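You operate a simulated robot arm through the tools that you are given. There is no shell and no other tool. Be economical: measure what you need, move in short steps, check, and stop when the job is done.

The job below is to be done with a simulated two-armed robot. You get a single attempt, and the scene is never put back.

## Task
Load the program on the load slip from its memory stick.
Fine: loader on, stick in, press LOAD once, see LOADED; then stick back in its pocket and loader off.

It is judged by the outcome, as a careful person would: the job done as asked, and still so three seconds after it is handed in. It fails if anything else is knocked over, pushed out of place, dropped, spilled or broken.

## Robot
Two 7-joint arms with fingered hands on one trunk, on a base that drives. Base frame: it is fixed to the floor where the robot stands at the start and does not move with it; the origin is under the middle of the robot, x ahead of it, y to its left, z up. Units: mm, rad, N and s.
The left shoulder is at the start at [29, 92, 1235], the right one opposite. With the tool pointing down near the work surface each hand reaches from about 100 to 520 mm from the robot's upright axis, wherever it stands, measured 20 degrees to its own side. Places, roughly: green load key [400, 0, 900]; loader switch [500, 0, 900]; program loader [500, 100, 900]; socket of the program loader [500, 100, 900]. Payload 2.1 kg a hand.
The tool frame of a hand sits at the grasp point between the pads (the TCP): z along the fingers, y along the line on which they close. The tips reach 20 mm beyond it. The gripper opens to 68 mm. The gripper's body begins 23 mm behind the TCP. The gripper is a hand of 5 fingers: y runs from the thumb to the fingers, the wrist lies at [-10, -79, -131] in the tool frame.
Orientation is told as [roll, pitch, yaw] about the base's x, y, z axes, in that order, counted from this pose: with the fingers straight down and the wrist toward the robot, the tool's x, y and z point along [0, 1, 0], [1, 0, 0] and [0, 0, -1] of the base frame.

## Interface
- The arms move only by the tool step_arm. It takes "left_plan", "right_plan" or both (then of equal length, played together; a hand with none holds still); each is a list that holds one entry, the list of rows, each a list of 6 numbers: the shift along the tool's x, y, z in units of 20 mm (1.0 is 20 mm), then the turn, a rotation vector about the tool's x, y, z in units of 4 degrees (1.0 is 4 degrees). In form: [[[tx, ty, tz, wx, wy, wz], ...]]. A call has 1 to 10 rows; each row shifts and turns the commanded pose from where the row before left it, along the tool's axes as they then stand. A call with a number of a shift or a turn outside -1 to 1 is refused whole. Each row takes 0.2 s and may step no farther than 50 mm and 0.15 rad from the row before; otherwise, the whole call is refused. Where a pose cannot be reached the arm comes as near as it can. A force on the tool above 40 N (or 10 N above the force at the start of the call, whichever is more), or a blocked arm, ends the call early, and 0.2 s more pass. In this call time passes only in rows, and 0.2 s behind the last. The reply holds the time, the measured pose of the TCP, the force on the tool along the base axes, the opening and the grip force, in the units named above and with some noise, with the torque about the TCP (base axes, N m) and any sound that the robot's microphone picked up, and new pictures: "views" is both (left out), scene, wrist or none (wrist: the cameras of the hands that moved).
- Cameras (640 x 400 px; columns grow to the right, rows downward): "scene" is now at [108.5, -4.5, 1388]; the picture's right is [-0.05, -1.00, 0.00], its down [-0.58, 0.03, -0.81] and it looks along [0.81, -0.04, -0.59] (base axes); focal length 275 px, centre (320, 200). "left" rides on the left gripper at [-54, -58, -72] in its tool frame; the picture's right is [-0.57, -0.39, 0.73], its down [0.73, -0.64, 0.23] and it looks along [0.38, 0.66, 0.65] (tool axes); focal length 226 px, centre (320, 200). "right" rides on the right gripper at [54, -58, -72] in its tool frame; the picture's right is [-0.57, 0.39, -0.73], its down [-0.73, -0.64, 0.23] and it looks along [-0.38, 0.66, 0.65] (tool axes); focal length 226 px, centre (320, 200). There is no depth. A picture from a camera that has moved, and an enlarged one, comes with that camera's place and axes in the base frame and with its lens.
- move_column(by): slides the trunk up (or, below 0, down) by that many mm; the arms and the scene camera ride with it, the base frame stays. It gives what a move gives, with no picture.
- base_move(legs): drives the robot by 1 to 6 legs, each [ahead, left, turn to the left] in mm, mm and rad, along the robot's own axes; the way and the turn of a leg run together, so that a leg with both is an arc; at most 1500 mm and 3.142 rad a leg. The arms and the cameras ride along, it lands a little off, and it stops where it bumps. It gives what a move gives, and a new picture of the scene camera.
- move_fingers(index, middle, ring, little, thumb_bend, thumb_turn, hand): sets how far each is bent, from 0 (flat) to 1 (curled in); at 0.3 the hand is open as for a grip, at 0.7 the pads meet at the TCP. One left out holds its place. A second passes; each finger stops where it meets its share of the squeeze, and holds until it gets a number again. It is the only way to open and close the hand. It gives what a move gives, with no picture; readings hold the bend of each and the force on index, middle, ring, little, thumb and palm. thumb_turn goes from beside the hand (0) to across from the fingers (1), as for a grip.
- head_to(pan, tilt): turns the head with the scene camera to pan (to the left, within 1.501 rad either way) and tilt (down, from -0.506 to 1.204), counted from straight ahead of the robot. It gives what a move gives, and a new picture of the scene camera.
- zoom(camera, box): a new picture of the part [left, top, right, bottom] of that camera's present view, enlarged. No time passes.
- hand_in(): hands the job in; it is judged then, once.

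Go step by step. Nothing tells you exact positions but the pictures and the camera data: compare them with the known pose of the tool, close in by small moves and look again before you grip or let go. The budget is 120 turns and 260 pictures, counting those below and the enlarged ones. Unless the task says otherwise, let go and move clear before handing in, and close with one line.

The tools are called after ">>>" as name(argument=value, ...) on one line, values as JSON. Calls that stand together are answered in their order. step_arm: Moves the arms, as the interface text tells. Its arguments: {"type":"object","properties":{"left_plan":{"type":"array"},"right_plan":{"type":"array"},"views":{"type":"string","enum":["both","scene","wrist","none"]}},"required":[]} The other tools are called the same way: move_column (by) slides the trunk up or down; move_fingers (index, middle, ring, little, thumb_bend, thumb_turn, hand) moves the fingers one by one; base_move (legs) drives the base; head_to (pan, tilt) turns the head that bears the scene camera; zoom (camera, box) takes an enlarged picture of a part of a camera's view; hand_in () hands the job in.

At the start:

```text
time: 0.0
left_tool_pos: [324.3, 112.3, 1208.4]
left_orientation: [0.0, -0.002, 0.001]
left_wrist_force: [-0.4, -0.5, -0.8]
left_ft_torque: [-0.02, 0.02, 0.02]
left_opening: 67.8
left_grasp_force: 0.1
left_shape: jaw
left_bend: [0.3, 0.3, 0.3, 0.3, 0.3, 0.98]
left_finger forces: [0.0, 0.0, 0.0, 0.0, 0.0, 0.0]
right_tool_pos: [276.7, -183.5, 1214.6]
right_orientation: [0.0, 0.0, 0.001]
right_wrist_force: [-0.2, 0.0, 0.7]
right_ft_torque: [0.02, -0.01, -0.01]
right_opening: 67.4
right_grasp_force: 0.0
right_shape: jaw
right_bend: [0.3, 0.3, 0.3, 0.3, 0.3, 0.98]
right_finger forces: [0.0, 0.1, 0.1, 0.1, 0.0, 0.1]
trunk travel left (down, up): [-475.0, 429.0]
robot x, y, heading: [-0.5, 0.8, -0.001]
head pan, tilt: [-0.051, 0.625]
```

scene: 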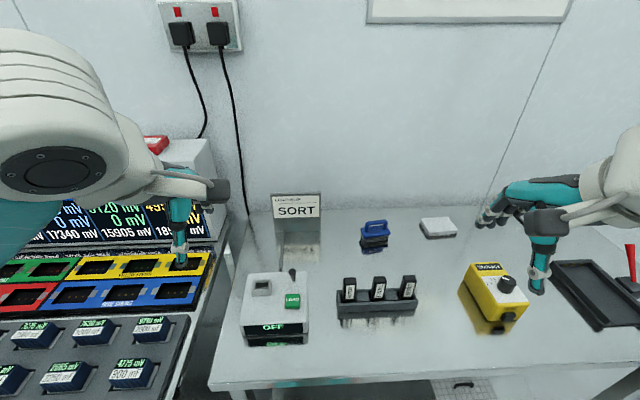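
right: 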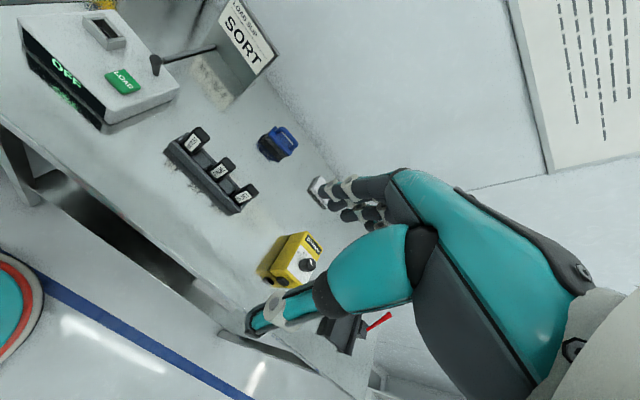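
left: 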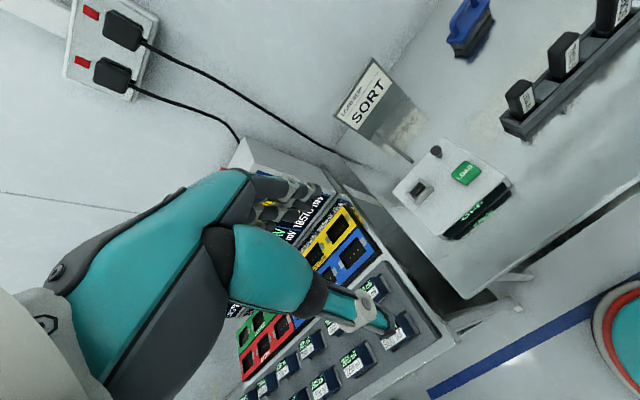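

The load slip reads SORT, the loader is on the left of the table showing OFF, and a rack holds three labelled sticks. I'll zoom in on the labels and the loader.

>>> zoom(camera="scene", box=[320, 260, 440, 335])

>>> zoom(camera="scene", box=[225, 180, 345, 355])

>>> zoom(camera="right", box=[150, 110, 310, 220])

>>> zoom(camera="left", box=[380, 60, 640, 240])

```text
5.33 times, centred on (380, 298) of scene
camera zoom: at [108.5, -4.5, 1388.0], right [-0.05, -1.0, 0.0], down [-0.58, 0.03, -0.81], along [0.81, -0.04, -0.59], focal length 1468 px, centre (0, -320)
```

zoom: 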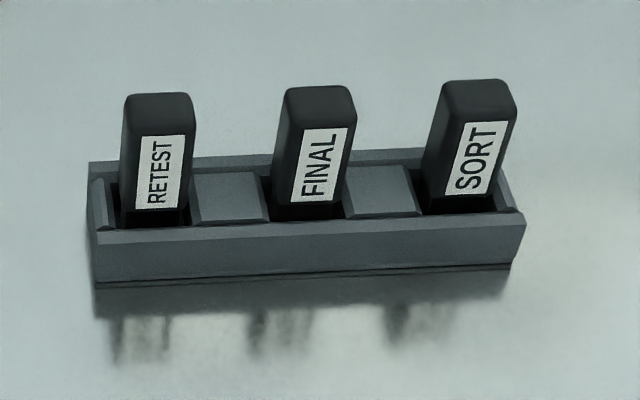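

```text
2.29 times, centred on (285, 268) of scene
camera zoom: at [108.5, -4.5, 1388.0], right [-0.05, -1.0, 0.0], down [-0.58, 0.03, -0.81], along [0.81, -0.04, -0.59], focal length 629 px, centre (400, 46)
```

zoom: 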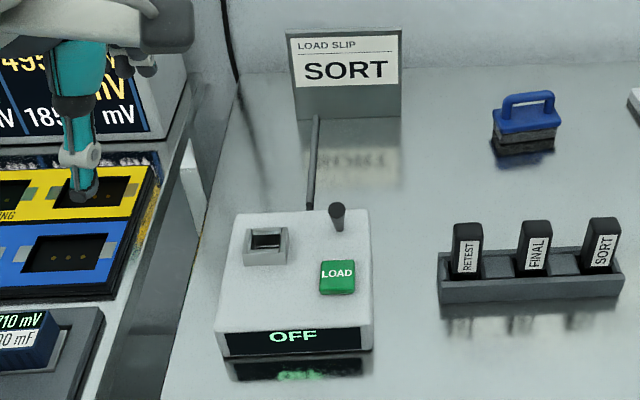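

```text
3.64 times, centred on (230, 165) of right
camera zoom: at [217.9, -128.6, 1286.9], right [0.39, -0.57, 0.73], down [-0.64, -0.73, -0.23], along [0.66, -0.38, -0.65], focal length 822 px, centre (647, 327)
```

zoom: 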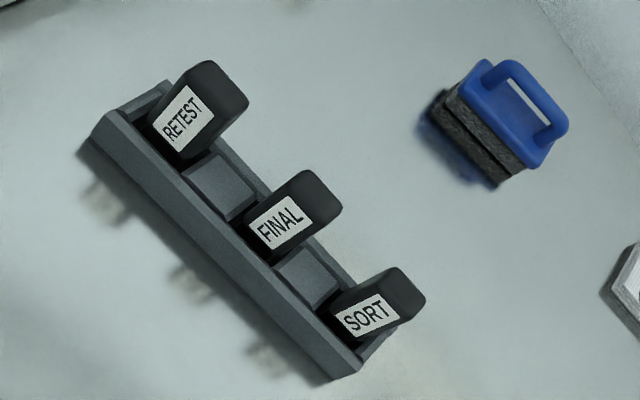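

```text
2.22 times, centred on (510, 150) of left
camera zoom: at [266.6, 57.4, 1282.3], right [-0.39, -0.57, -0.73], down [-0.64, 0.73, -0.23], along [0.66, 0.38, -0.65], focal length 502 px, centre (-102, 311)
```

zoom: 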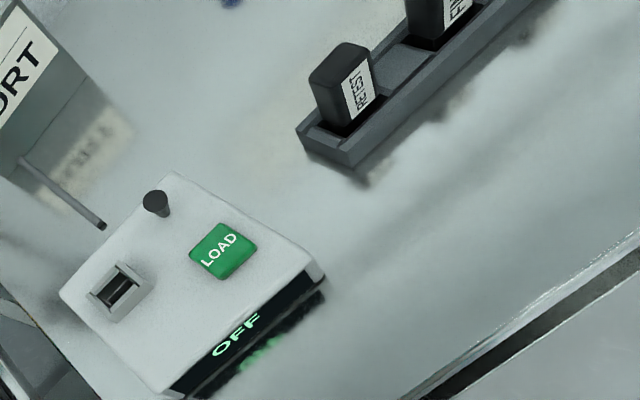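

The SORT stick is the rightmost one, with its top at about (444,-197,951). My other estimates are socket (448,92,942), LOAD key (423,32,930) and switch tip (472,32,951). Next I'll look closely at the switch and at the hands.

>>> zoom(camera="left", box=[390, 130, 520, 240])

>>> zoom(camera="scene", box=[240, 255, 315, 350])

>>> zoom(camera="scene", box=[460, 140, 640, 320])

>>> zoom(camera="right", box=[0, 0, 220, 140])

```text
3.64 times, centred on (455, 185) of left
camera zoom: at [266.6, 57.4, 1282.3], right [-0.39, -0.57, -0.73], down [-0.64, 0.73, -0.23], along [0.66, 0.38, -0.65], focal length 822 px, centre (-171, 254)
```

zoom: 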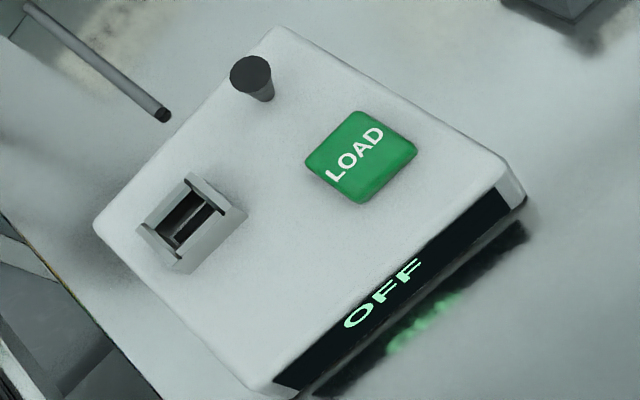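

```text
4.21 times, centred on (278, 302) of scene
camera zoom: at [108.5, -4.5, 1388.0], right [-0.05, -1.0, 0.0], down [-0.58, 0.03, -0.81], along [0.81, -0.04, -0.59], focal length 1159 px, centre (499, -232)
```

zoom: 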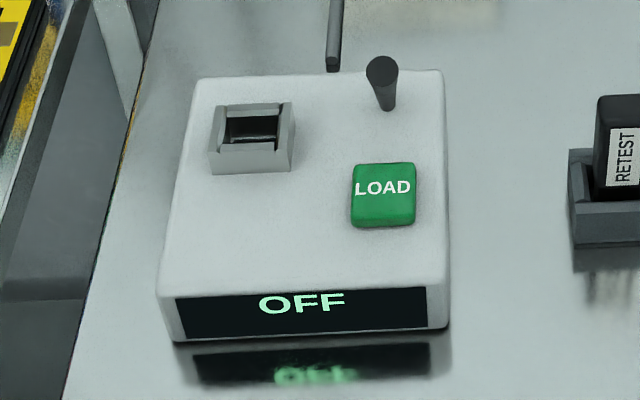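

```text
2.22 times, centred on (550, 230) of scene
camera zoom: at [108.5, -4.5, 1388.0], right [-0.05, -1.0, 0.0], down [-0.58, 0.03, -0.81], along [0.81, -0.04, -0.59], focal length 612 px, centre (-191, 133)
```

zoom: 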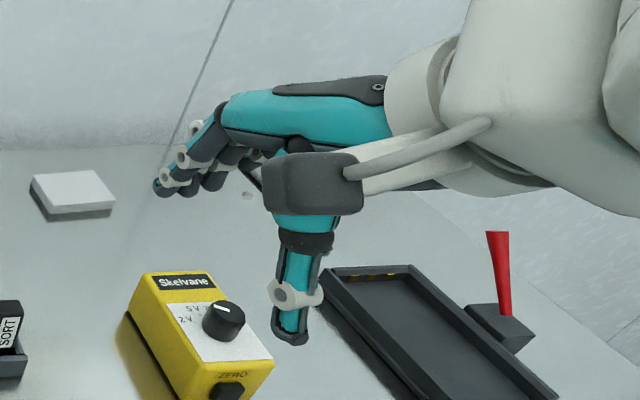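

```text
2.86 times, centred on (110, 70) of right
camera zoom: at [217.9, -128.6, 1286.9], right [0.39, -0.57, 0.73], down [-0.64, -0.73, -0.23], along [0.66, -0.38, -0.65], focal length 646 px, centre (920, 571)
```

zoom: 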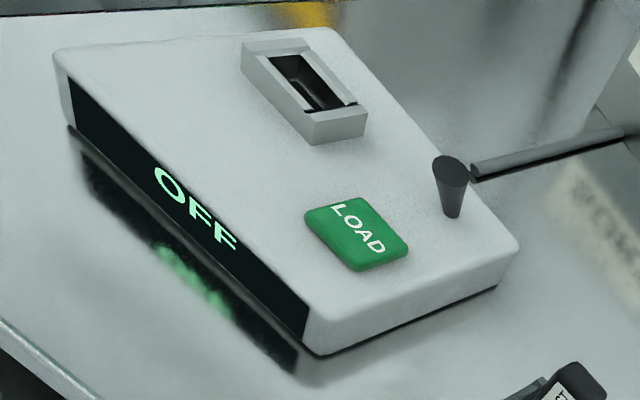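

The lever leans toward the robot in its OFF position, so pushing it away should turn the loader on. I'll shape the left hand to point with the index finger and look at it.

>>> move_fingers(hand="left", index=0.5, middle=1, ring=1, little=1, thumb_bend=0, thumb_turn=0)

>>> head_to(pan=0.3, tilt=0.7)

>>> zoom(camera="left", box=[0, 0, 640, 400])

```text
time: 1.0
left_tool_pos: [324.9, 112.9, 1208.2]
left_orientation: [0.0, 0.0, -0.001]
left_wrist_force: [0.1, 0.6, -0.6]
left_ft_torque: [0.01, -0.01, 0.02]
left_opening: 91.0
left_grasp_force: 0.1
left_shape: fingers
left_bend: [0.5, 1.0, 1.0, 1.0, 0.01, 0.0]
left_finger forces: [0.0, 0.1, 0.0, 0.1, 0.0, 0.1]
right_tool_pos: [276.4, -183.3, 1214.9]
right_orientation: [0.0, -0.001, 0.0]
right_wrist_force: [0.6, -0.2, 0.1]
right_ft_torque: [0.04, -0.03, 0.01]
right_opening: 67.6
right_grasp_force: 0.1
right_shape: jaw
right_bend: [0.3, 0.3, 0.3, 0.3, 0.3, 0.98]
right_finger forces: [0.0, 0.0, 0.1, 0.0, 0.1, 0.1]
trunk travel left (down, up): [-475.0, 429.0]
robot x, y, heading: [2.6, 3.9, -0.0]
head pan, tilt: [-0.051, 0.625]
```

```text
time: 1.8
left_tool_pos: [324.6, 112.3, 1208.5]
left_orientation: [0.001, 0.001, 0.0]
left_wrist_force: [-0.2, -0.1, -0.3]
left_ft_torque: [0.03, 0.03, 0.04]
left_opening: 90.8
left_grasp_force: 0.0
left_shape: fingers
left_bend: [0.5, 1.0, 1.0, 1.0, 0.01, 0.0]
left_finger forces: [0.1, 0.0, 0.0, 0.1, 0.1, 0.1]
right_tool_pos: [276.1, -184.3, 1216.9]
right_orientation: [-0.001, 0.0, -0.001]
right_wrist_force: [0.6, 0.5, -0.6]
right_ft_torque: [-0.01, 0.02, -0.01]
right_opening: 67.7
right_grasp_force: 0.0
right_shape: jaw
right_bend: [0.3, 0.3, 0.3, 0.3, 0.3, 0.98]
right_finger forces: [0.0, 0.0, 0.1, 0.1, 0.0, 0.0]
trunk travel left (down, up): [-475.0, 429.0]
robot x, y, heading: [-1.7, 0.2, 0.002]
head pan, tilt: [0.3, 0.7]
camera scene: at [102.2, 25.0, 1381.6], right [0.29, -0.96, 0.0], down [-0.62, -0.19, -0.76], along [0.73, 0.23, -0.64], focal length 275 px, centre (320, 200)
```

scene: 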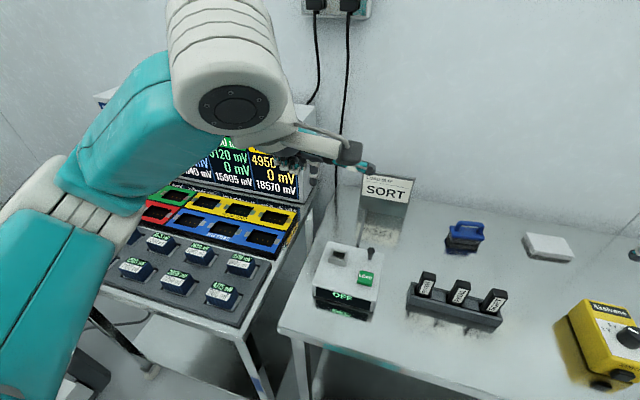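

```text
1.00 times, centred on (320, 200) of left (not enlarged: the box is as wide or as high as the picture)
camera zoom: at [266.6, 57.4, 1282.2], right [-0.39, -0.57, -0.73], down [-0.64, 0.73, -0.23], along [0.66, 0.38, -0.65], focal length 226 px, centre (320, 200)
```

zoom: 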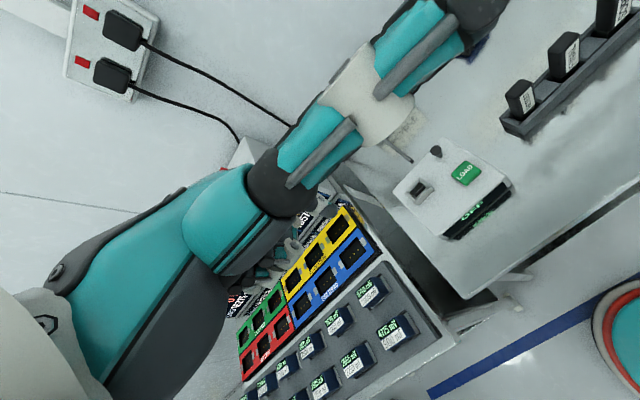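

With its turn at zero the thumb sticks far out sideways. The thumb used across the hand points straight down and is easy to see, so I'll try it as the poker with the fingers curled.

>>> move_fingers(hand="left", index=1, thumb_bend=0.3, thumb_turn=1)

>>> zoom(camera="scene", box=[200, 80, 400, 280])

>>> zoom(camera="left", box=[0, 0, 640, 400])

```text
time: 2.8
left_tool_pos: [325.2, 113.9, 1208.1]
left_orientation: [-0.001, 0.003, 0.0]
left_wrist_force: [-0.6, 0.6, -0.2]
left_ft_torque: [0.01, 0.0, 0.0]
left_opening: 38.3
left_grasp_force: 0.2
left_shape: fingers
left_bend: [1.0, 1.0, 1.0, 1.0, 0.3, 0.98]
left_finger forces: [0.1, 0.0, 0.0, 0.0, 0.0, 0.0]
right_tool_pos: [277.0, -182.3, 1215.5]
right_orientation: [0.001, 0.001, 0.001]
right_wrist_force: [-0.3, 0.1, -0.5]
right_ft_torque: [-0.01, 0.01, 0.02]
right_opening: 67.7
right_grasp_force: 0.0
right_shape: jaw
right_bend: [0.3, 0.3, 0.3, 0.3, 0.3, 0.98]
right_finger forces: [0.0, 0.0, 0.0, 0.1, 0.0, 0.1]
trunk travel left (down, up): [-475.0, 429.0]
robot x, y, heading: [0.6, -2.2, 0.001]
head pan, tilt: [0.3, 0.7]
```

```text
2.00 times, centred on (300, 180) of scene
camera zoom: at [102.2, 25.1, 1381.6], right [0.3, -0.96, 0.0], down [-0.62, -0.19, -0.76], along [0.73, 0.23, -0.64], focal length 551 px, centre (360, 240)
```

zoom: 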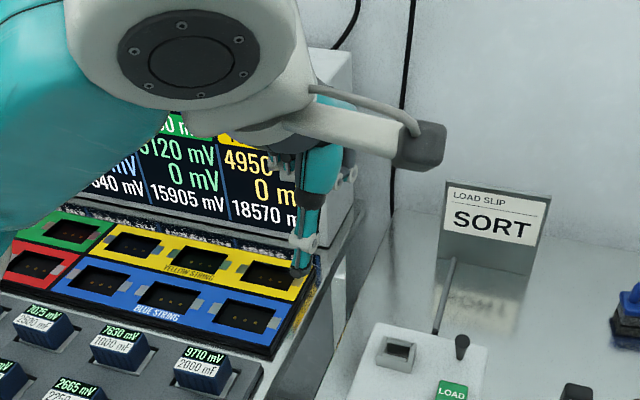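

```text
1.00 times, centred on (320, 200) of left (not enlarged: the box is as wide or as high as the picture)
camera zoom: at [266.6, 57.4, 1282.2], right [-0.39, -0.57, -0.73], down [-0.64, 0.73, -0.23], along [0.66, 0.38, -0.65], focal length 226 px, centre (320, 200)
```

zoom: 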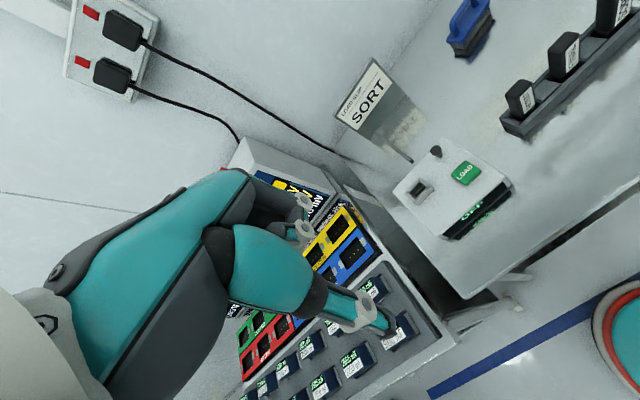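

The curled fingers hang at about the height of the tool point. I'll try an index and thumb pinch with the other fingers flat, which should give a well-defined tip.

>>> move_fingers(hand="left", index=0.7, middle=0, ring=0, little=0, thumb_bend=0.7, thumb_turn=1)

>>> zoom(camera="scene", box=[200, 80, 400, 280])

>>> zoom(camera="left", box=[0, 0, 640, 400])

>>> zoom(camera="right", box=[0, 0, 640, 400])

```text
time: 3.8
left_tool_pos: [325.4, 112.7, 1208.6]
left_orientation: [0.001, 0.0, -0.001]
left_wrist_force: [-0.1, -0.2, 0.3]
left_ft_torque: [-0.01, 0.01, -0.02]
left_opening: 0.0
left_grasp_force: 0.0
left_shape: fingers
left_bend: [0.7, 0.0, 0.0, 0.0, 0.7, 1.0]
left_finger forces: [0.0, 0.1, 0.0, 0.1, 0.1, 0.1]
right_tool_pos: [278.4, -183.0, 1216.0]
right_orientation: [-0.001, -0.001, 0.001]
right_wrist_force: [0.0, 0.3, -0.1]
right_ft_torque: [0.03, -0.02, 0.0]
right_opening: 67.7
right_grasp_force: 0.0
right_shape: jaw
right_bend: [0.3, 0.3, 0.3, 0.3, 0.3, 0.98]
right_finger forces: [0.0, 0.0, 0.0, 0.1, 0.0, 0.0]
trunk travel left (down, up): [-475.0, 429.0]
robot x, y, heading: [2.9, -0.2, 0.002]
head pan, tilt: [0.3, 0.7]
```

```text
2.00 times, centred on (300, 180) of scene
camera zoom: at [102.2, 25.1, 1381.6], right [0.3, -0.96, 0.0], down [-0.62, -0.19, -0.76], along [0.73, 0.23, -0.64], focal length 551 px, centre (360, 240)
```

zoom: 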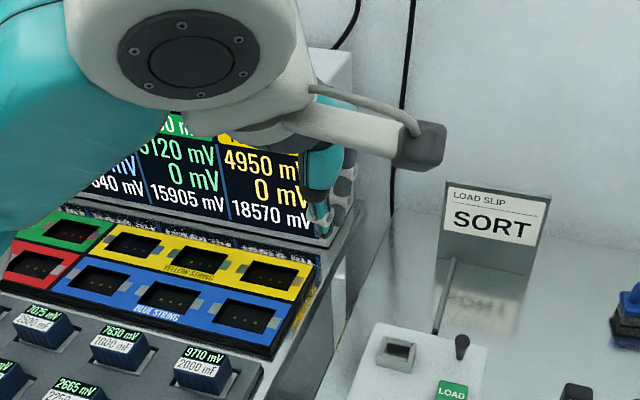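

```text
1.00 times, centred on (320, 200) of left (not enlarged: the box is as wide or as high as the picture)
camera zoom: at [266.6, 57.4, 1282.2], right [-0.39, -0.57, -0.73], down [-0.64, 0.73, -0.23], along [0.66, 0.38, -0.65], focal length 226 px, centre (320, 200)
```

zoom: 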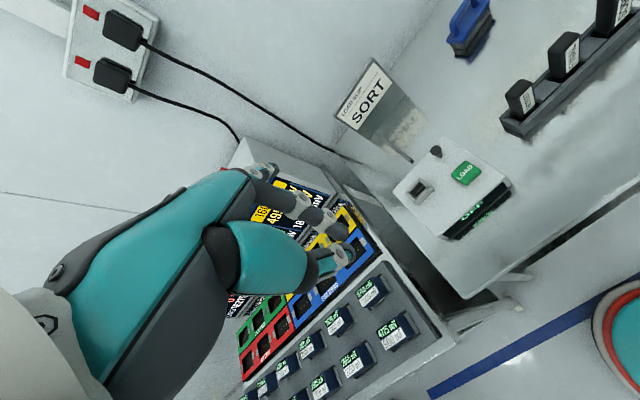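

```text
1.00 times, centred on (320, 200) of right (not enlarged: the box is as wide or as high as the picture)
camera zoom: at [217.9, -128.6, 1286.9], right [0.39, -0.57, 0.73], down [-0.64, -0.73, -0.23], along [0.66, -0.38, -0.65], focal length 226 px, centre (320, 200)
```

zoom: 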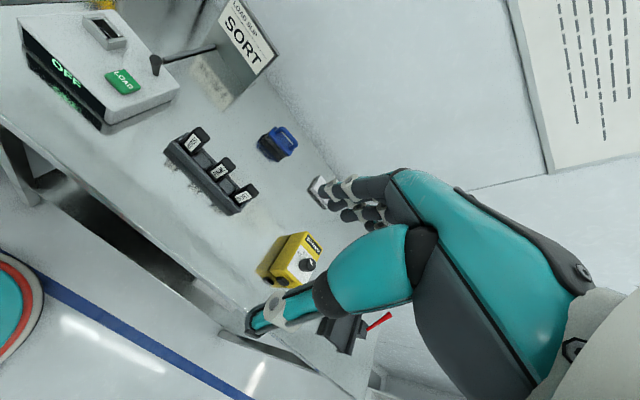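

The pinch tip sits 20 mm beyond the tool point, as it should. I'll take the left hand to just in front of and above the lever.

>>> step_arm(left_plan=[[[-0.405, 0.52, 0.99, 0, 0, 0], [-0.405, 0.52, 0.99, 0, 0, 0], [-0.405, 0.52, 0.99, 0, 0, 0], [-0.405, 0.52, 0.99, 0, 0, 0], [-0.405, 0.52, 0.99, 0, 0, 0], [-0.405, 0.52, 0.99, 0, 0, 0], [-0.405, 0.52, 0.99, 0, 0, 0], [-0.405, 0.52, 0.99, 0, 0, 0], [-0.405, 0.52, 0.99, 0, 0, 0], [-0.405, 0.52, 0.99, 0, 0, 0]]], views="both")

```text
time: 6.0
left_tool_pos: [428.7, 31.6, 1010.6]
left_orientation: [-0.001, -0.001, 0.0]
left_wrist_force: [0.2, 0.4, 0.3]
left_ft_torque: [0.0, -0.01, 0.01]
left_opening: 0.0
left_grasp_force: 0.1
left_shape: fingers
left_bend: [0.7, 0.0, 0.0, 0.0, 0.7, 1.0]
left_finger forces: [0.0, 0.0, 0.1, 0.0, 0.0, 0.0]
right_tool_pos: [277.8, -183.7, 1216.3]
right_orientation: [0.0, 0.0, 0.002]
right_wrist_force: [0.1, 0.5, 0.1]
right_ft_torque: [0.01, 0.02, 0.0]
right_opening: 68.1
right_grasp_force: 0.0
right_shape: jaw
right_bend: [0.3, 0.3, 0.3, 0.3, 0.3, 0.98]
right_finger forces: [0.0, 0.0, 0.1, 0.1, 0.0, 0.0]
trunk travel left (down, up): [-475.0, 429.0]
robot x, y, heading: [-0.5, -1.0, -0.001]
head pan, tilt: [0.3, 0.7]
camera scene: at [102.3, 24.9, 1381.6], right [0.3, -0.96, 0.0], down [-0.62, -0.19, -0.76], along [0.73, 0.23, -0.64], focal length 275 px, centre (320, 200)
camera left: at [370.5, -24.2, 1083.7], right [-0.39, -0.57, -0.73], down [-0.64, 0.73, -0.23], along [0.66, 0.38, -0.65], focal length 226 px, centre (320, 200)
```

scene: 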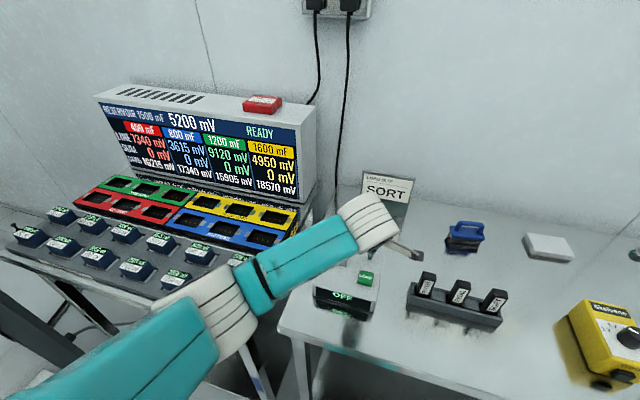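
left: 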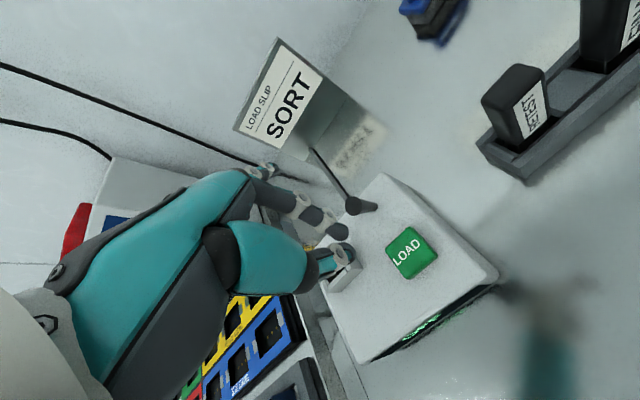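

The lever tip estimate of about (475,31,947) holds up from this view. I'll go down in front of the lever.

>>> step_arm(left_plan=[[[0, 0.18, 0.86, 0, 0, 0], [0, 0.18, 0.86, 0, 0, 0], [0, 0.18, 0.8, 0, 0, 0]]], views="wrist")

>>> zoom(camera="left", box=[220, 120, 480, 320])

```text
time: 6.8
left_tool_pos: [440.4, 30.3, 959.3]
left_orientation: [-0.002, -0.001, -0.001]
left_wrist_force: [-1.6, -0.1, 0.2]
left_ft_torque: [-0.01, -0.02, -0.02]
left_opening: 0.1
left_grasp_force: 0.1
left_shape: fingers
left_bend: [0.7, 0.0, 0.0, 0.0, 0.7, 1.0]
left_finger forces: [0.1, 0.0, 0.0, 0.0, 0.1, 0.0]
right_tool_pos: [277.6, -183.0, 1215.5]
right_orientation: [0.001, 0.001, 0.0]
right_wrist_force: [-0.4, -0.6, 0.4]
right_ft_torque: [0.01, -0.03, -0.01]
right_opening: 67.8
right_grasp_force: 0.0
right_shape: jaw
right_bend: [0.3, 0.3, 0.3, 0.3, 0.3, 0.98]
right_finger forces: [0.0, 0.1, 0.0, 0.0, 0.0, 0.1]
trunk travel left (down, up): [-475.0, 429.0]
robot x, y, heading: [3.5, -2.7, 0.0]
head pan, tilt: [0.3, 0.7]
camera left: at [381.4, -24.3, 1033.2], right [-0.39, -0.57, -0.73], down [-0.64, 0.73, -0.23], along [0.66, 0.38, -0.65], focal length 226 px, centre (320, 200)
```

left: 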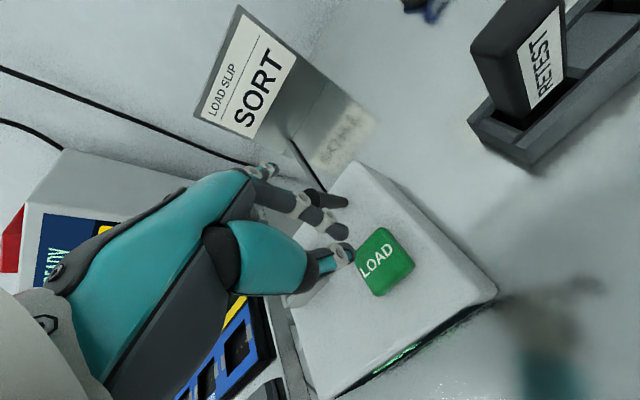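

```text
2.00 times, centred on (350, 220) of left
camera zoom: at [381.4, -24.3, 1033.2], right [-0.39, -0.57, -0.73], down [-0.64, 0.73, -0.23], along [0.66, 0.38, -0.65], focal length 452 px, centre (260, 160)
```

zoom: 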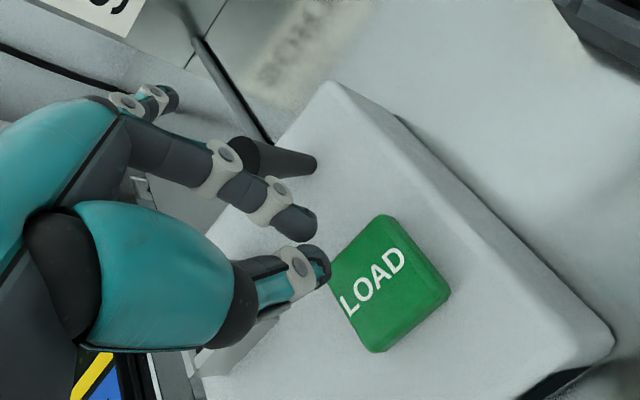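

The lever stands just beyond the index finger. I'll push it forward.

>>> step_arm(left_plan=[[[0, 0.5, 0, 0, 0, 0], [0, 0.5, 0, 0, 0, 0], [0, 0.5, 0, 0, 0, 0]]], views="both")

>>> zoom(camera="left", box=[220, 120, 480, 320])

```text
time: 7.6
left_tool_pos: [470.7, 31.0, 961.0]
left_orientation: [0.0, -0.001, 0.0]
left_wrist_force: [-1.0, -1.4, -0.1]
left_ft_torque: [-0.05, 0.0, 0.02]
left_opening: 0.0
left_grasp_force: 1.1
left_shape: fingers
left_bend: [0.71, 0.0, 0.0, 0.0, 0.69, 1.0]
left_finger forces: [2.1, 0.0, 0.0, 0.0, 0.0, 0.1]
right_tool_pos: [275.2, -183.8, 1215.9]
right_orientation: [0.002, 0.0, 0.001]
right_wrist_force: [0.3, -0.4, -0.3]
right_ft_torque: [-0.01, -0.02, 0.01]
right_opening: 67.8
right_grasp_force: 0.0
right_shape: jaw
right_bend: [0.3, 0.3, 0.3, 0.3, 0.3, 0.98]
right_finger forces: [0.0, 0.0, 0.0, 0.1, 0.1, 0.0]
trunk travel left (down, up): [-475.0, 429.0]
robot x, y, heading: [-3.0, 0.2, -0.001]
head pan, tilt: [0.3, 0.7]
camera scene: at [102.1, 24.9, 1381.6], right [0.3, -0.96, 0.0], down [-0.62, -0.19, -0.76], along [0.73, 0.23, -0.64], focal length 275 px, centre (320, 200)
camera left: at [411.4, -23.9, 1034.0], right [-0.39, -0.57, -0.73], down [-0.64, 0.73, -0.23], along [0.66, 0.38, -0.65], focal length 226 px, centre (320, 200)
```

scene: 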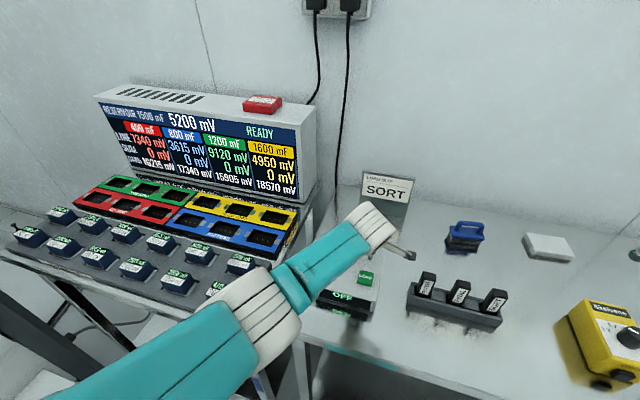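
left: 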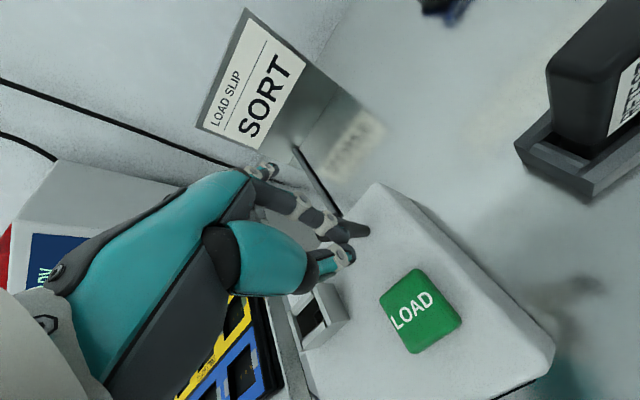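

```text
2.00 times, centred on (350, 220) of left
camera zoom: at [411.4, -23.9, 1034.0], right [-0.39, -0.57, -0.73], down [-0.64, 0.73, -0.23], along [0.66, 0.38, -0.65], focal length 452 px, centre (260, 160)
```

zoom: 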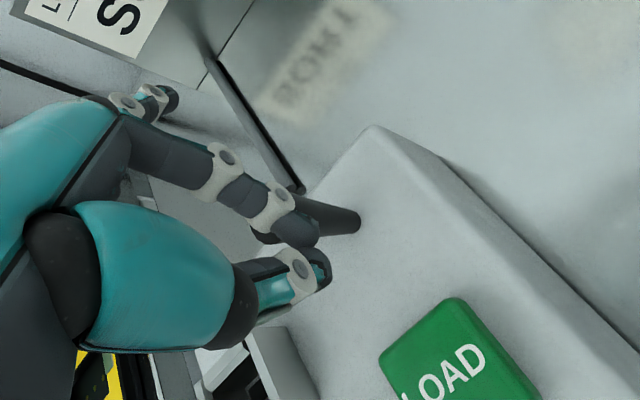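

The index finger is on the lever at about 2 N, so I'll keep pushing.

>>> step_arm(left_plan=[[[0, 0.4, 0, 0, 0, 0], [0, 0.4, 0, 0, 0, 0], [0, 0.4, 0, 0, 0, 0]]], views="both")

>>> zoom(camera="left", box=[220, 120, 480, 320])

>>> zoom(camera="scene", box=[300, 220, 440, 340])

```text
time: 8.4
left_tool_pos: [489.4, 32.0, 961.1]
left_orientation: [0.0, 0.0, 0.0]
left_wrist_force: [-2.7, -0.8, 1.3]
left_ft_torque: [-0.06, 0.02, 0.01]
left_opening: 0.1
left_grasp_force: 1.5
left_shape: fingers
left_bend: [0.71, 0.0, 0.0, 0.0, 0.69, 1.0]
left_finger forces: [3.8, 0.0, 0.1, 0.0, 0.0, 0.0]
left hand out of reach, approached as far as the arm can: row 3
right_tool_pos: [277.2, -183.6, 1215.1]
right_orientation: [-0.001, 0.001, -0.001]
right_wrist_force: [0.5, 0.8, -0.2]
right_ft_torque: [0.02, 0.01, 0.03]
right_opening: 67.6
right_grasp_force: 0.0
right_shape: jaw
right_bend: [0.3, 0.3, 0.3, 0.3, 0.3, 0.98]
right_finger forces: [0.0, 0.0, 0.1, 0.0, 0.1, 0.0]
trunk travel left (down, up): [-475.0, 429.0]
robot x, y, heading: [2.3, -2.7, 0.001]
head pan, tilt: [0.3, 0.7]
camera scene: at [101.7, 24.9, 1381.6], right [0.3, -0.96, 0.0], down [-0.62, -0.19, -0.77], along [0.73, 0.23, -0.64], focal length 275 px, centre (320, 200)
camera left: at [430.7, -22.7, 1035.2], right [-0.39, -0.57, -0.73], down [-0.64, 0.73, -0.23], along [0.66, 0.38, -0.65], focal length 226 px, centre (320, 200)
```

scene: 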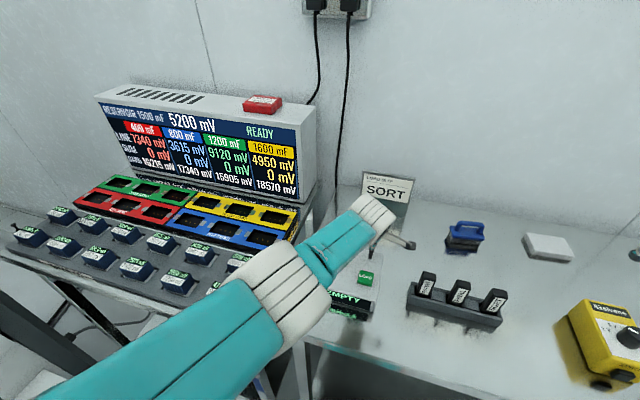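
left: 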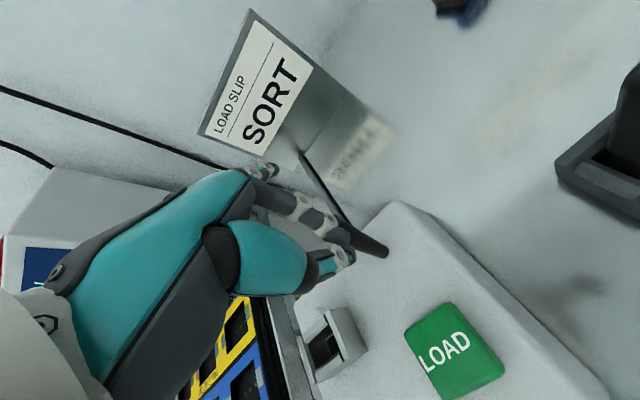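

```text
2.00 times, centred on (350, 220) of left
camera zoom: at [430.7, -22.7, 1035.2], right [-0.39, -0.57, -0.73], down [-0.64, 0.73, -0.23], along [0.66, 0.38, -0.65], focal length 452 px, centre (260, 160)
```

zoom: 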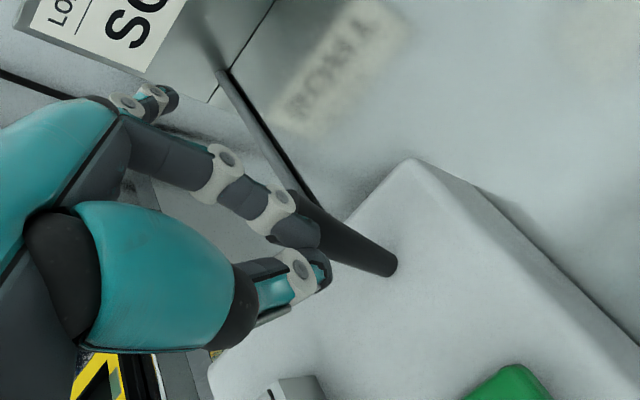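

```text
3.33 times, centred on (370, 280) of scene
camera zoom: at [101.7, 24.9, 1381.6], right [0.3, -0.96, 0.0], down [-0.62, -0.19, -0.77], along [0.73, 0.23, -0.64], focal length 918 px, centre (153, -67)
```

zoom: 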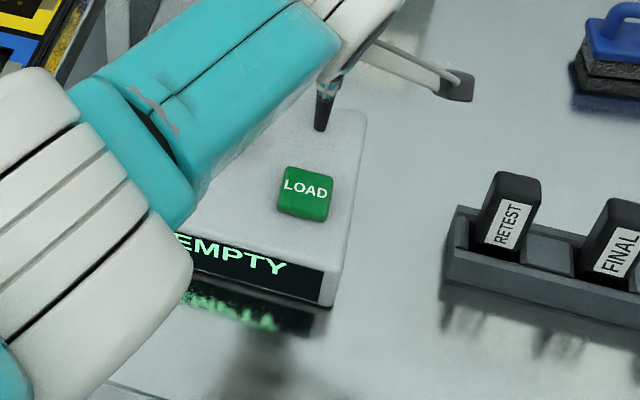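

The display reads EMPTY, so the loader is on. I'll back off and raise the left hand.

>>> step_arm(left_plan=[[[0, -0.8, -0.2, 0, 0, 0], [0, -0.8, -0.5, 0, 0, 0], [0, -0.8, -0.9, 0, 0, 0], [0, -0.8, -1, 0, 0, 0], [0.5, -0.8, -1, 0, 0, 0], [1, -0.8, -1, 0, 0, 0], [1, -0.8, -1, 0, 0, 0], [1, -0.8, -1, 0, 0, 0], [1, -0.8, -1, 0, 0, 0], [1, -0.8, -1, 0, 0, 0]]], views="none")

>>> head_to(pan=-0.1, tilt=0.75)

>>> zoom(camera="scene", box=[200, 180, 460, 340])

```text
time: 10.6
left_tool_pos: [329.0, 143.0, 1133.8]
left_orientation: [-0.001, 0.001, -0.001]
left_wrist_force: [0.8, -0.2, 0.4]
left_ft_torque: [-0.01, 0.02, -0.04]
left_opening: 0.0
left_grasp_force: 0.0
left_shape: fingers
left_bend: [0.7, 0.0, 0.0, 0.0, 0.7, 1.0]
left_finger forces: [0.0, 0.0, 0.0, 0.0, 0.0, 0.0]
right_tool_pos: [276.5, -184.3, 1216.5]
right_orientation: [-0.002, 0.0, -0.001]
right_wrist_force: [0.1, 0.6, 0.0]
right_ft_torque: [-0.02, -0.02, 0.03]
right_opening: 67.9
right_grasp_force: 0.1
right_shape: jaw
right_bend: [0.3, 0.3, 0.3, 0.3, 0.3, 0.98]
right_finger forces: [0.1, 0.0, 0.0, 0.0, 0.0, 0.0]
trunk travel left (down, up): [-475.0, 429.0]
robot x, y, heading: [1.6, 0.4, 0.0]
head pan, tilt: [0.3, 0.7]
```

```text
time: 11.5
left_tool_pos: [329.8, 141.9, 1134.2]
left_orientation: [0.0, 0.001, -0.001]
left_wrist_force: [-0.5, -0.4, -0.7]
left_ft_torque: [0.0, -0.01, -0.01]
left_opening: 0.2
left_grasp_force: 0.1
left_shape: fingers
left_bend: [0.7, 0.0, 0.0, 0.0, 0.7, 1.0]
left_finger forces: [0.0, 0.0, 0.0, 0.0, 0.0, 0.1]
right_tool_pos: [276.0, -184.0, 1215.5]
right_orientation: [0.001, 0.0, 0.0]
right_wrist_force: [-0.1, 0.5, 0.2]
right_ft_torque: [-0.01, 0.01, -0.02]
right_opening: 67.6
right_grasp_force: 0.1
right_shape: jaw
right_bend: [0.3, 0.3, 0.3, 0.3, 0.3, 0.98]
right_finger forces: [0.0, 0.1, 0.1, 0.0, 0.0, 0.0]
trunk travel left (down, up): [-475.0, 429.0]
robot x, y, heading: [1.3, 1.3, -0.001]
head pan, tilt: [-0.099, 0.75]
camera scene: at [103.5, -8.2, 1377.3], right [-0.1, -1.0, 0.0], down [-0.68, 0.07, -0.73], along [0.73, -0.07, -0.68], focal length 275 px, centre (320, 200)
```

scene: 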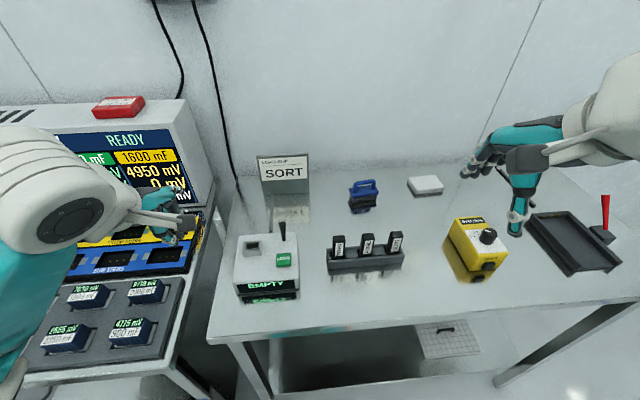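

```text
2.46 times, centred on (330, 260) of scene
camera zoom: at [103.5, -8.2, 1377.3], right [-0.1, -1.0, 0.0], down [-0.68, 0.07, -0.73], along [0.73, -0.07, -0.68], focal length 678 px, centre (295, 52)
```

zoom: 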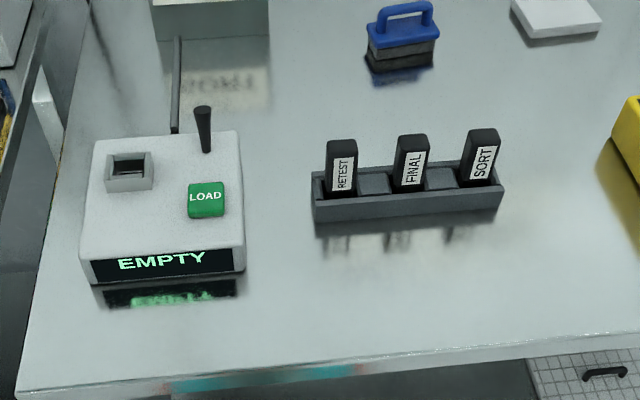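

The SORT stick goes to the right hand with an index and thumb grip, keeping the other fingers flat. I'll bring that hand over the stick.

>>> move_fingers(hand="right", middle=0, ring=0, little=0)

>>> step_arm(right_plan=[[[-0.06, 0.82, 0.9, 0, 0, 0], [-0.06, 0.82, 0.9, 0, 0, 0], [-0.06, 0.82, 0.9, 0, 0, 0], [-0.06, 0.82, 0.9, 0, 0, 0], [-0.06, 0.82, 0.9, 0, 0, 0], [-0.06, 0.82, 0.9, 0, 0, 0], [-0.06, 0.82, 0.9, 0, 0, 0], [-0.06, 0.82, 0.9, 0, 0, 0], [-0.06, 0.82, 0.9, 0, 0, 0], [-0.06, 0.82, 0.9, 0, 0, 0]]], views="both")

>>> zoom(camera="right", box=[160, 120, 420, 320])

```text
time: 12.5
left_tool_pos: [329.2, 143.8, 1133.9]
left_orientation: [-0.001, 0.0, -0.001]
left_wrist_force: [0.1, 0.1, 0.5]
left_ft_torque: [-0.02, -0.01, 0.02]
left_opening: 0.0
left_grasp_force: 0.1
left_shape: fingers
left_bend: [0.7, 0.0, 0.0, 0.0, 0.7, 1.0]
left_finger forces: [0.0, 0.0, 0.1, 0.0, 0.0, 0.1]
right_tool_pos: [276.7, -183.0, 1215.2]
right_orientation: [-0.001, -0.001, -0.001]
right_wrist_force: [0.8, -0.5, 0.3]
right_ft_torque: [0.0, 0.01, -0.02]
right_opening: 62.3
right_grasp_force: 0.0
right_shape: fingers
right_bend: [0.3, 0.0, 0.0, 0.0, 0.3, 0.98]
right_finger forces: [0.0, 0.0, 0.0, 0.0, 0.1, 0.0]
trunk travel left (down, up): [-475.0, 429.0]
robot x, y, heading: [-0.3, 2.3, 0.003]
head pan, tilt: [-0.099, 0.75]
```

```text
time: 14.7
left_tool_pos: [330.6, 142.6, 1133.8]
left_orientation: [0.0, 0.001, -0.001]
left_wrist_force: [0.5, -0.6, -0.2]
left_ft_torque: [0.01, 0.01, 0.04]
left_opening: 0.0
left_grasp_force: 0.1
left_shape: fingers
left_bend: [0.7, 0.0, 0.0, 0.0, 0.7, 1.0]
left_finger forces: [0.1, 0.1, 0.0, 0.0, 0.0, 0.0]
right_tool_pos: [441.8, -194.2, 1033.7]
right_orientation: [0.0, 0.001, 0.002]
right_wrist_force: [0.3, 0.2, -0.5]
right_ft_torque: [0.02, -0.03, -0.02]
right_opening: 62.2
right_grasp_force: 0.0
right_shape: fingers
right_bend: [0.3, 0.0, 0.0, 0.0, 0.3, 0.98]
right_finger forces: [0.1, 0.0, 0.0, 0.1, 0.0, 0.0]
trunk travel left (down, up): [-475.0, 429.0]
robot x, y, heading: [1.1, 0.8, -0.002]
head pan, tilt: [-0.099, 0.75]
camera scene: at [103.7, -8.2, 1377.3], right [-0.1, -1.0, 0.0], down [-0.68, 0.07, -0.73], along [0.73, -0.07, -0.68], focal length 275 px, centre (320, 200)
camera right: at [382.4, -140.2, 1105.5], right [0.39, -0.57, 0.73], down [-0.64, -0.73, -0.23], along [0.66, -0.38, -0.65], focal length 226 px, centre (320, 200)
```

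scene: 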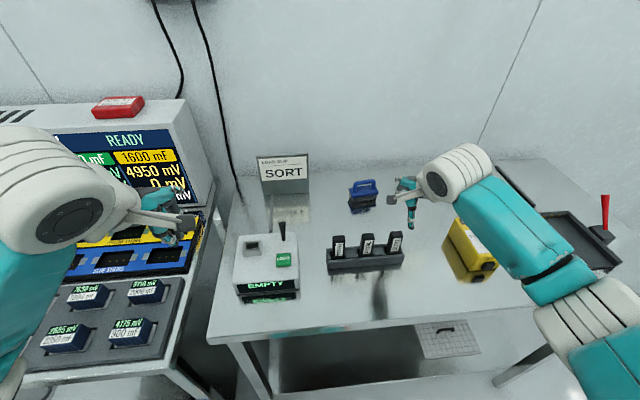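
right: 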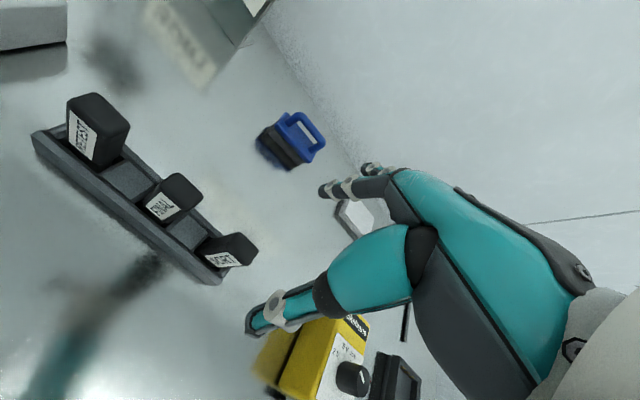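

```text
2.00 times, centred on (290, 220) of right
camera zoom: at [382.4, -140.2, 1105.5], right [0.39, -0.57, 0.73], down [-0.64, -0.73, -0.23], along [0.66, -0.38, -0.65], focal length 452 px, centre (380, 160)
```

zoom: 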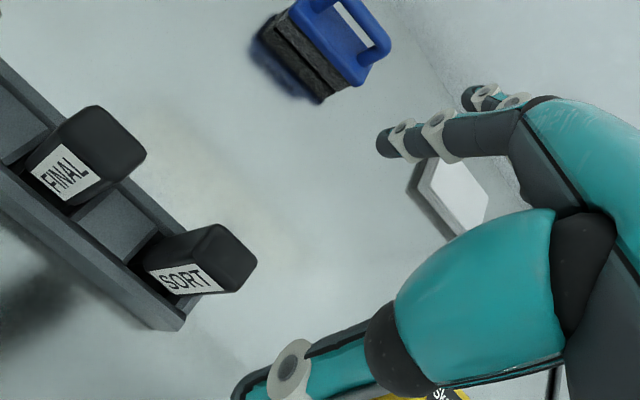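

The stick top comes out at (446,-197,951) from both cameras. I'll go down around it.

>>> step_arm(right_plan=[[[-0.07, 0.1, 0.9, 0, 0, 0], [-0.07, 0.1, 0.9, 0, 0, 0], [0, 0, 0.9, 0, 0, 0], [0, 0, 0.7, 0, 0, 0]]], views="wrist")

>>> zoom(camera="right", box=[160, 120, 420, 320])

>>> zoom(camera="scene", box=[320, 180, 460, 290])

```text
time: 15.7
left_tool_pos: [330.8, 143.7, 1133.3]
left_orientation: [-0.002, 0.001, -0.001]
left_wrist_force: [-0.2, -0.1, 0.2]
left_ft_torque: [-0.03, -0.02, 0.02]
left_opening: 0.0
left_grasp_force: 0.1
left_shape: fingers
left_bend: [0.7, 0.0, 0.0, 0.0, 0.7, 1.0]
left_finger forces: [0.1, 0.0, 0.0, 0.0, 0.1, 0.1]
right_tool_pos: [444.7, -198.6, 967.4]
right_orientation: [-0.001, 0.0, 0.001]
right_wrist_force: [-1.0, -0.3, 0.4]
right_ft_torque: [-0.04, -0.01, 0.02]
right_opening: 62.0
right_grasp_force: 0.0
right_shape: fingers
right_bend: [0.3, 0.0, 0.0, 0.0, 0.3, 0.98]
right_finger forces: [0.0, 0.1, 0.0, 0.0, 0.0, 0.1]
trunk travel left (down, up): [-475.0, 429.0]
robot x, y, heading: [0.9, 0.1, 0.003]
head pan, tilt: [-0.099, 0.75]
camera right: at [385.9, -142.9, 1038.2], right [0.39, -0.56, 0.73], down [-0.64, -0.73, -0.23], along [0.66, -0.38, -0.65], focal length 226 px, centre (320, 200)
```

right: 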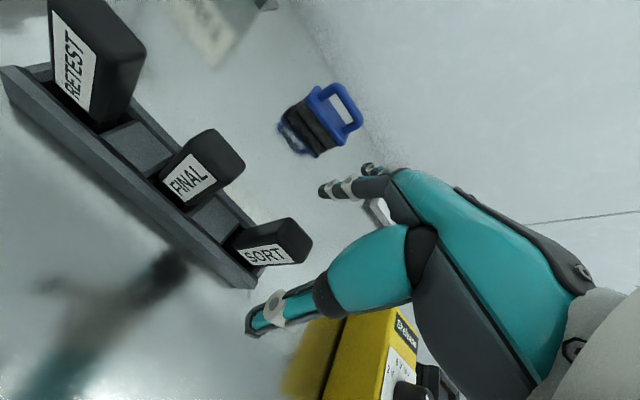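

```text
2.00 times, centred on (290, 220) of right
camera zoom: at [385.9, -142.9, 1038.2], right [0.39, -0.56, 0.73], down [-0.64, -0.73, -0.23], along [0.66, -0.38, -0.65], focal length 452 px, centre (380, 160)
```

zoom: 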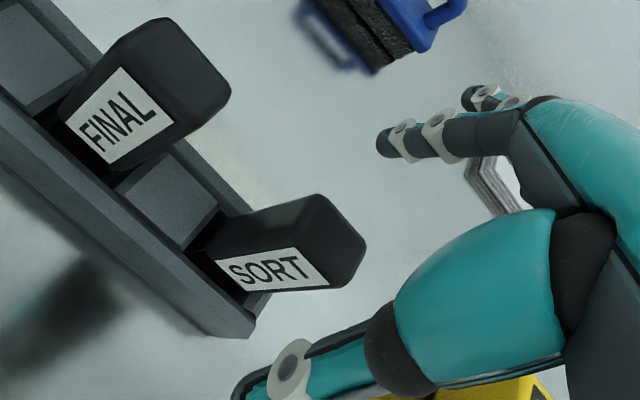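

```text
3.64 times, centred on (390, 235) of scene
camera zoom: at [103.6, -8.2, 1377.3], right [-0.1, -1.0, 0.0], down [-0.68, 0.07, -0.73], along [0.73, -0.07, -0.68], focal length 1001 px, centre (66, 73)
```

zoom: 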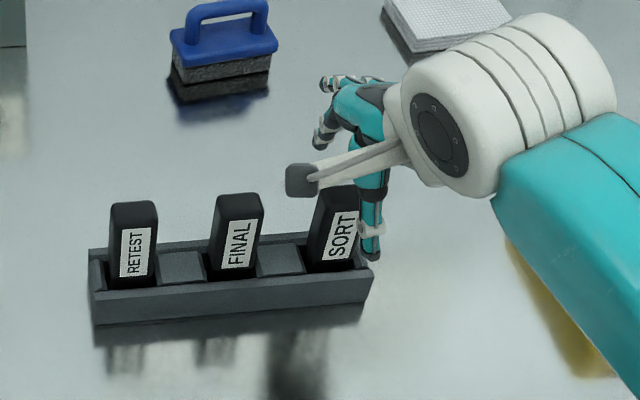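

Everything lines up. I'll go down the last 25 mm and close the index and thumb.

>>> step_arm(right_plan=[[[0.07, 0, 0.65, 0, 0, 0], [0, 0, 0.63, 0, 0, 0]]], views="none")

>>> move_fingers(hand="right", index=0.55, thumb_bend=0.55)

>>> zoom(camera="right", box=[160, 120, 420, 320])

```text
time: 16.3
left_tool_pos: [328.7, 142.2, 1133.1]
left_orientation: [0.0, -0.001, -0.001]
left_wrist_force: [0.3, -0.4, -0.3]
left_ft_torque: [0.0, 0.01, 0.0]
left_opening: 0.1
left_grasp_force: 0.0
left_shape: fingers
left_bend: [0.7, 0.0, 0.0, 0.0, 0.7, 1.0]
left_finger forces: [0.0, 0.0, 0.0, 0.0, 0.1, 0.0]
right_tool_pos: [444.8, -196.9, 942.1]
right_orientation: [-0.001, -0.001, -0.001]
right_wrist_force: [1.3, -0.5, 0.3]
right_ft_torque: [0.01, 0.0, 0.01]
right_opening: 62.2
right_grasp_force: 0.0
right_shape: fingers
right_bend: [0.3, 0.0, 0.0, 0.0, 0.3, 0.98]
right_finger forces: [0.0, 0.1, 0.0, 0.0, 0.0, 0.0]
trunk travel left (down, up): [-475.0, 429.0]
robot x, y, heading: [0.2, 0.2, 0.002]
head pan, tilt: [-0.099, 0.75]
```

```text
time: 17.3
left_tool_pos: [330.2, 142.5, 1132.5]
left_orientation: [0.0, 0.001, -0.001]
left_wrist_force: [-0.3, 0.5, 0.0]
left_ft_torque: [0.01, 0.02, 0.01]
left_opening: 0.1
left_grasp_force: 0.2
left_shape: fingers
left_bend: [0.7, 0.0, 0.0, 0.0, 0.7, 1.0]
left_finger forces: [0.0, 0.0, 0.0, 0.1, 0.0, 0.0]
right_tool_pos: [444.3, -196.6, 943.6]
right_orientation: [0.0, 0.0, 0.0]
right_wrist_force: [-0.2, 0.8, -0.1]
right_ft_torque: [0.01, 0.0, 0.03]
right_opening: 21.1
right_grasp_force: 0.0
right_shape: fingers
right_bend: [0.55, 0.0, 0.0, 0.0, 0.55, 0.98]
right_finger forces: [0.0, 0.1, 0.0, 0.0, 0.1, 0.1]
trunk travel left (down, up): [-475.0, 429.0]
robot x, y, heading: [1.1, -0.2, 0.005]
head pan, tilt: [-0.099, 0.75]
```

```text
2.00 times, centred on (290, 220) of right
camera zoom: at [385.6, -141.5, 1013.5], right [0.39, -0.57, 0.73], down [-0.64, -0.73, -0.23], along [0.66, -0.38, -0.65], focal length 452 px, centre (380, 160)
```

zoom: 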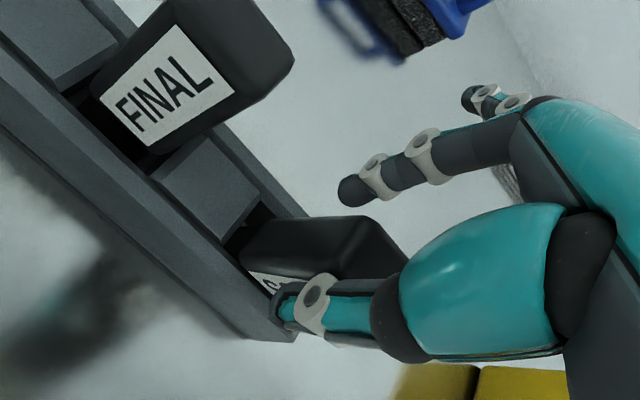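

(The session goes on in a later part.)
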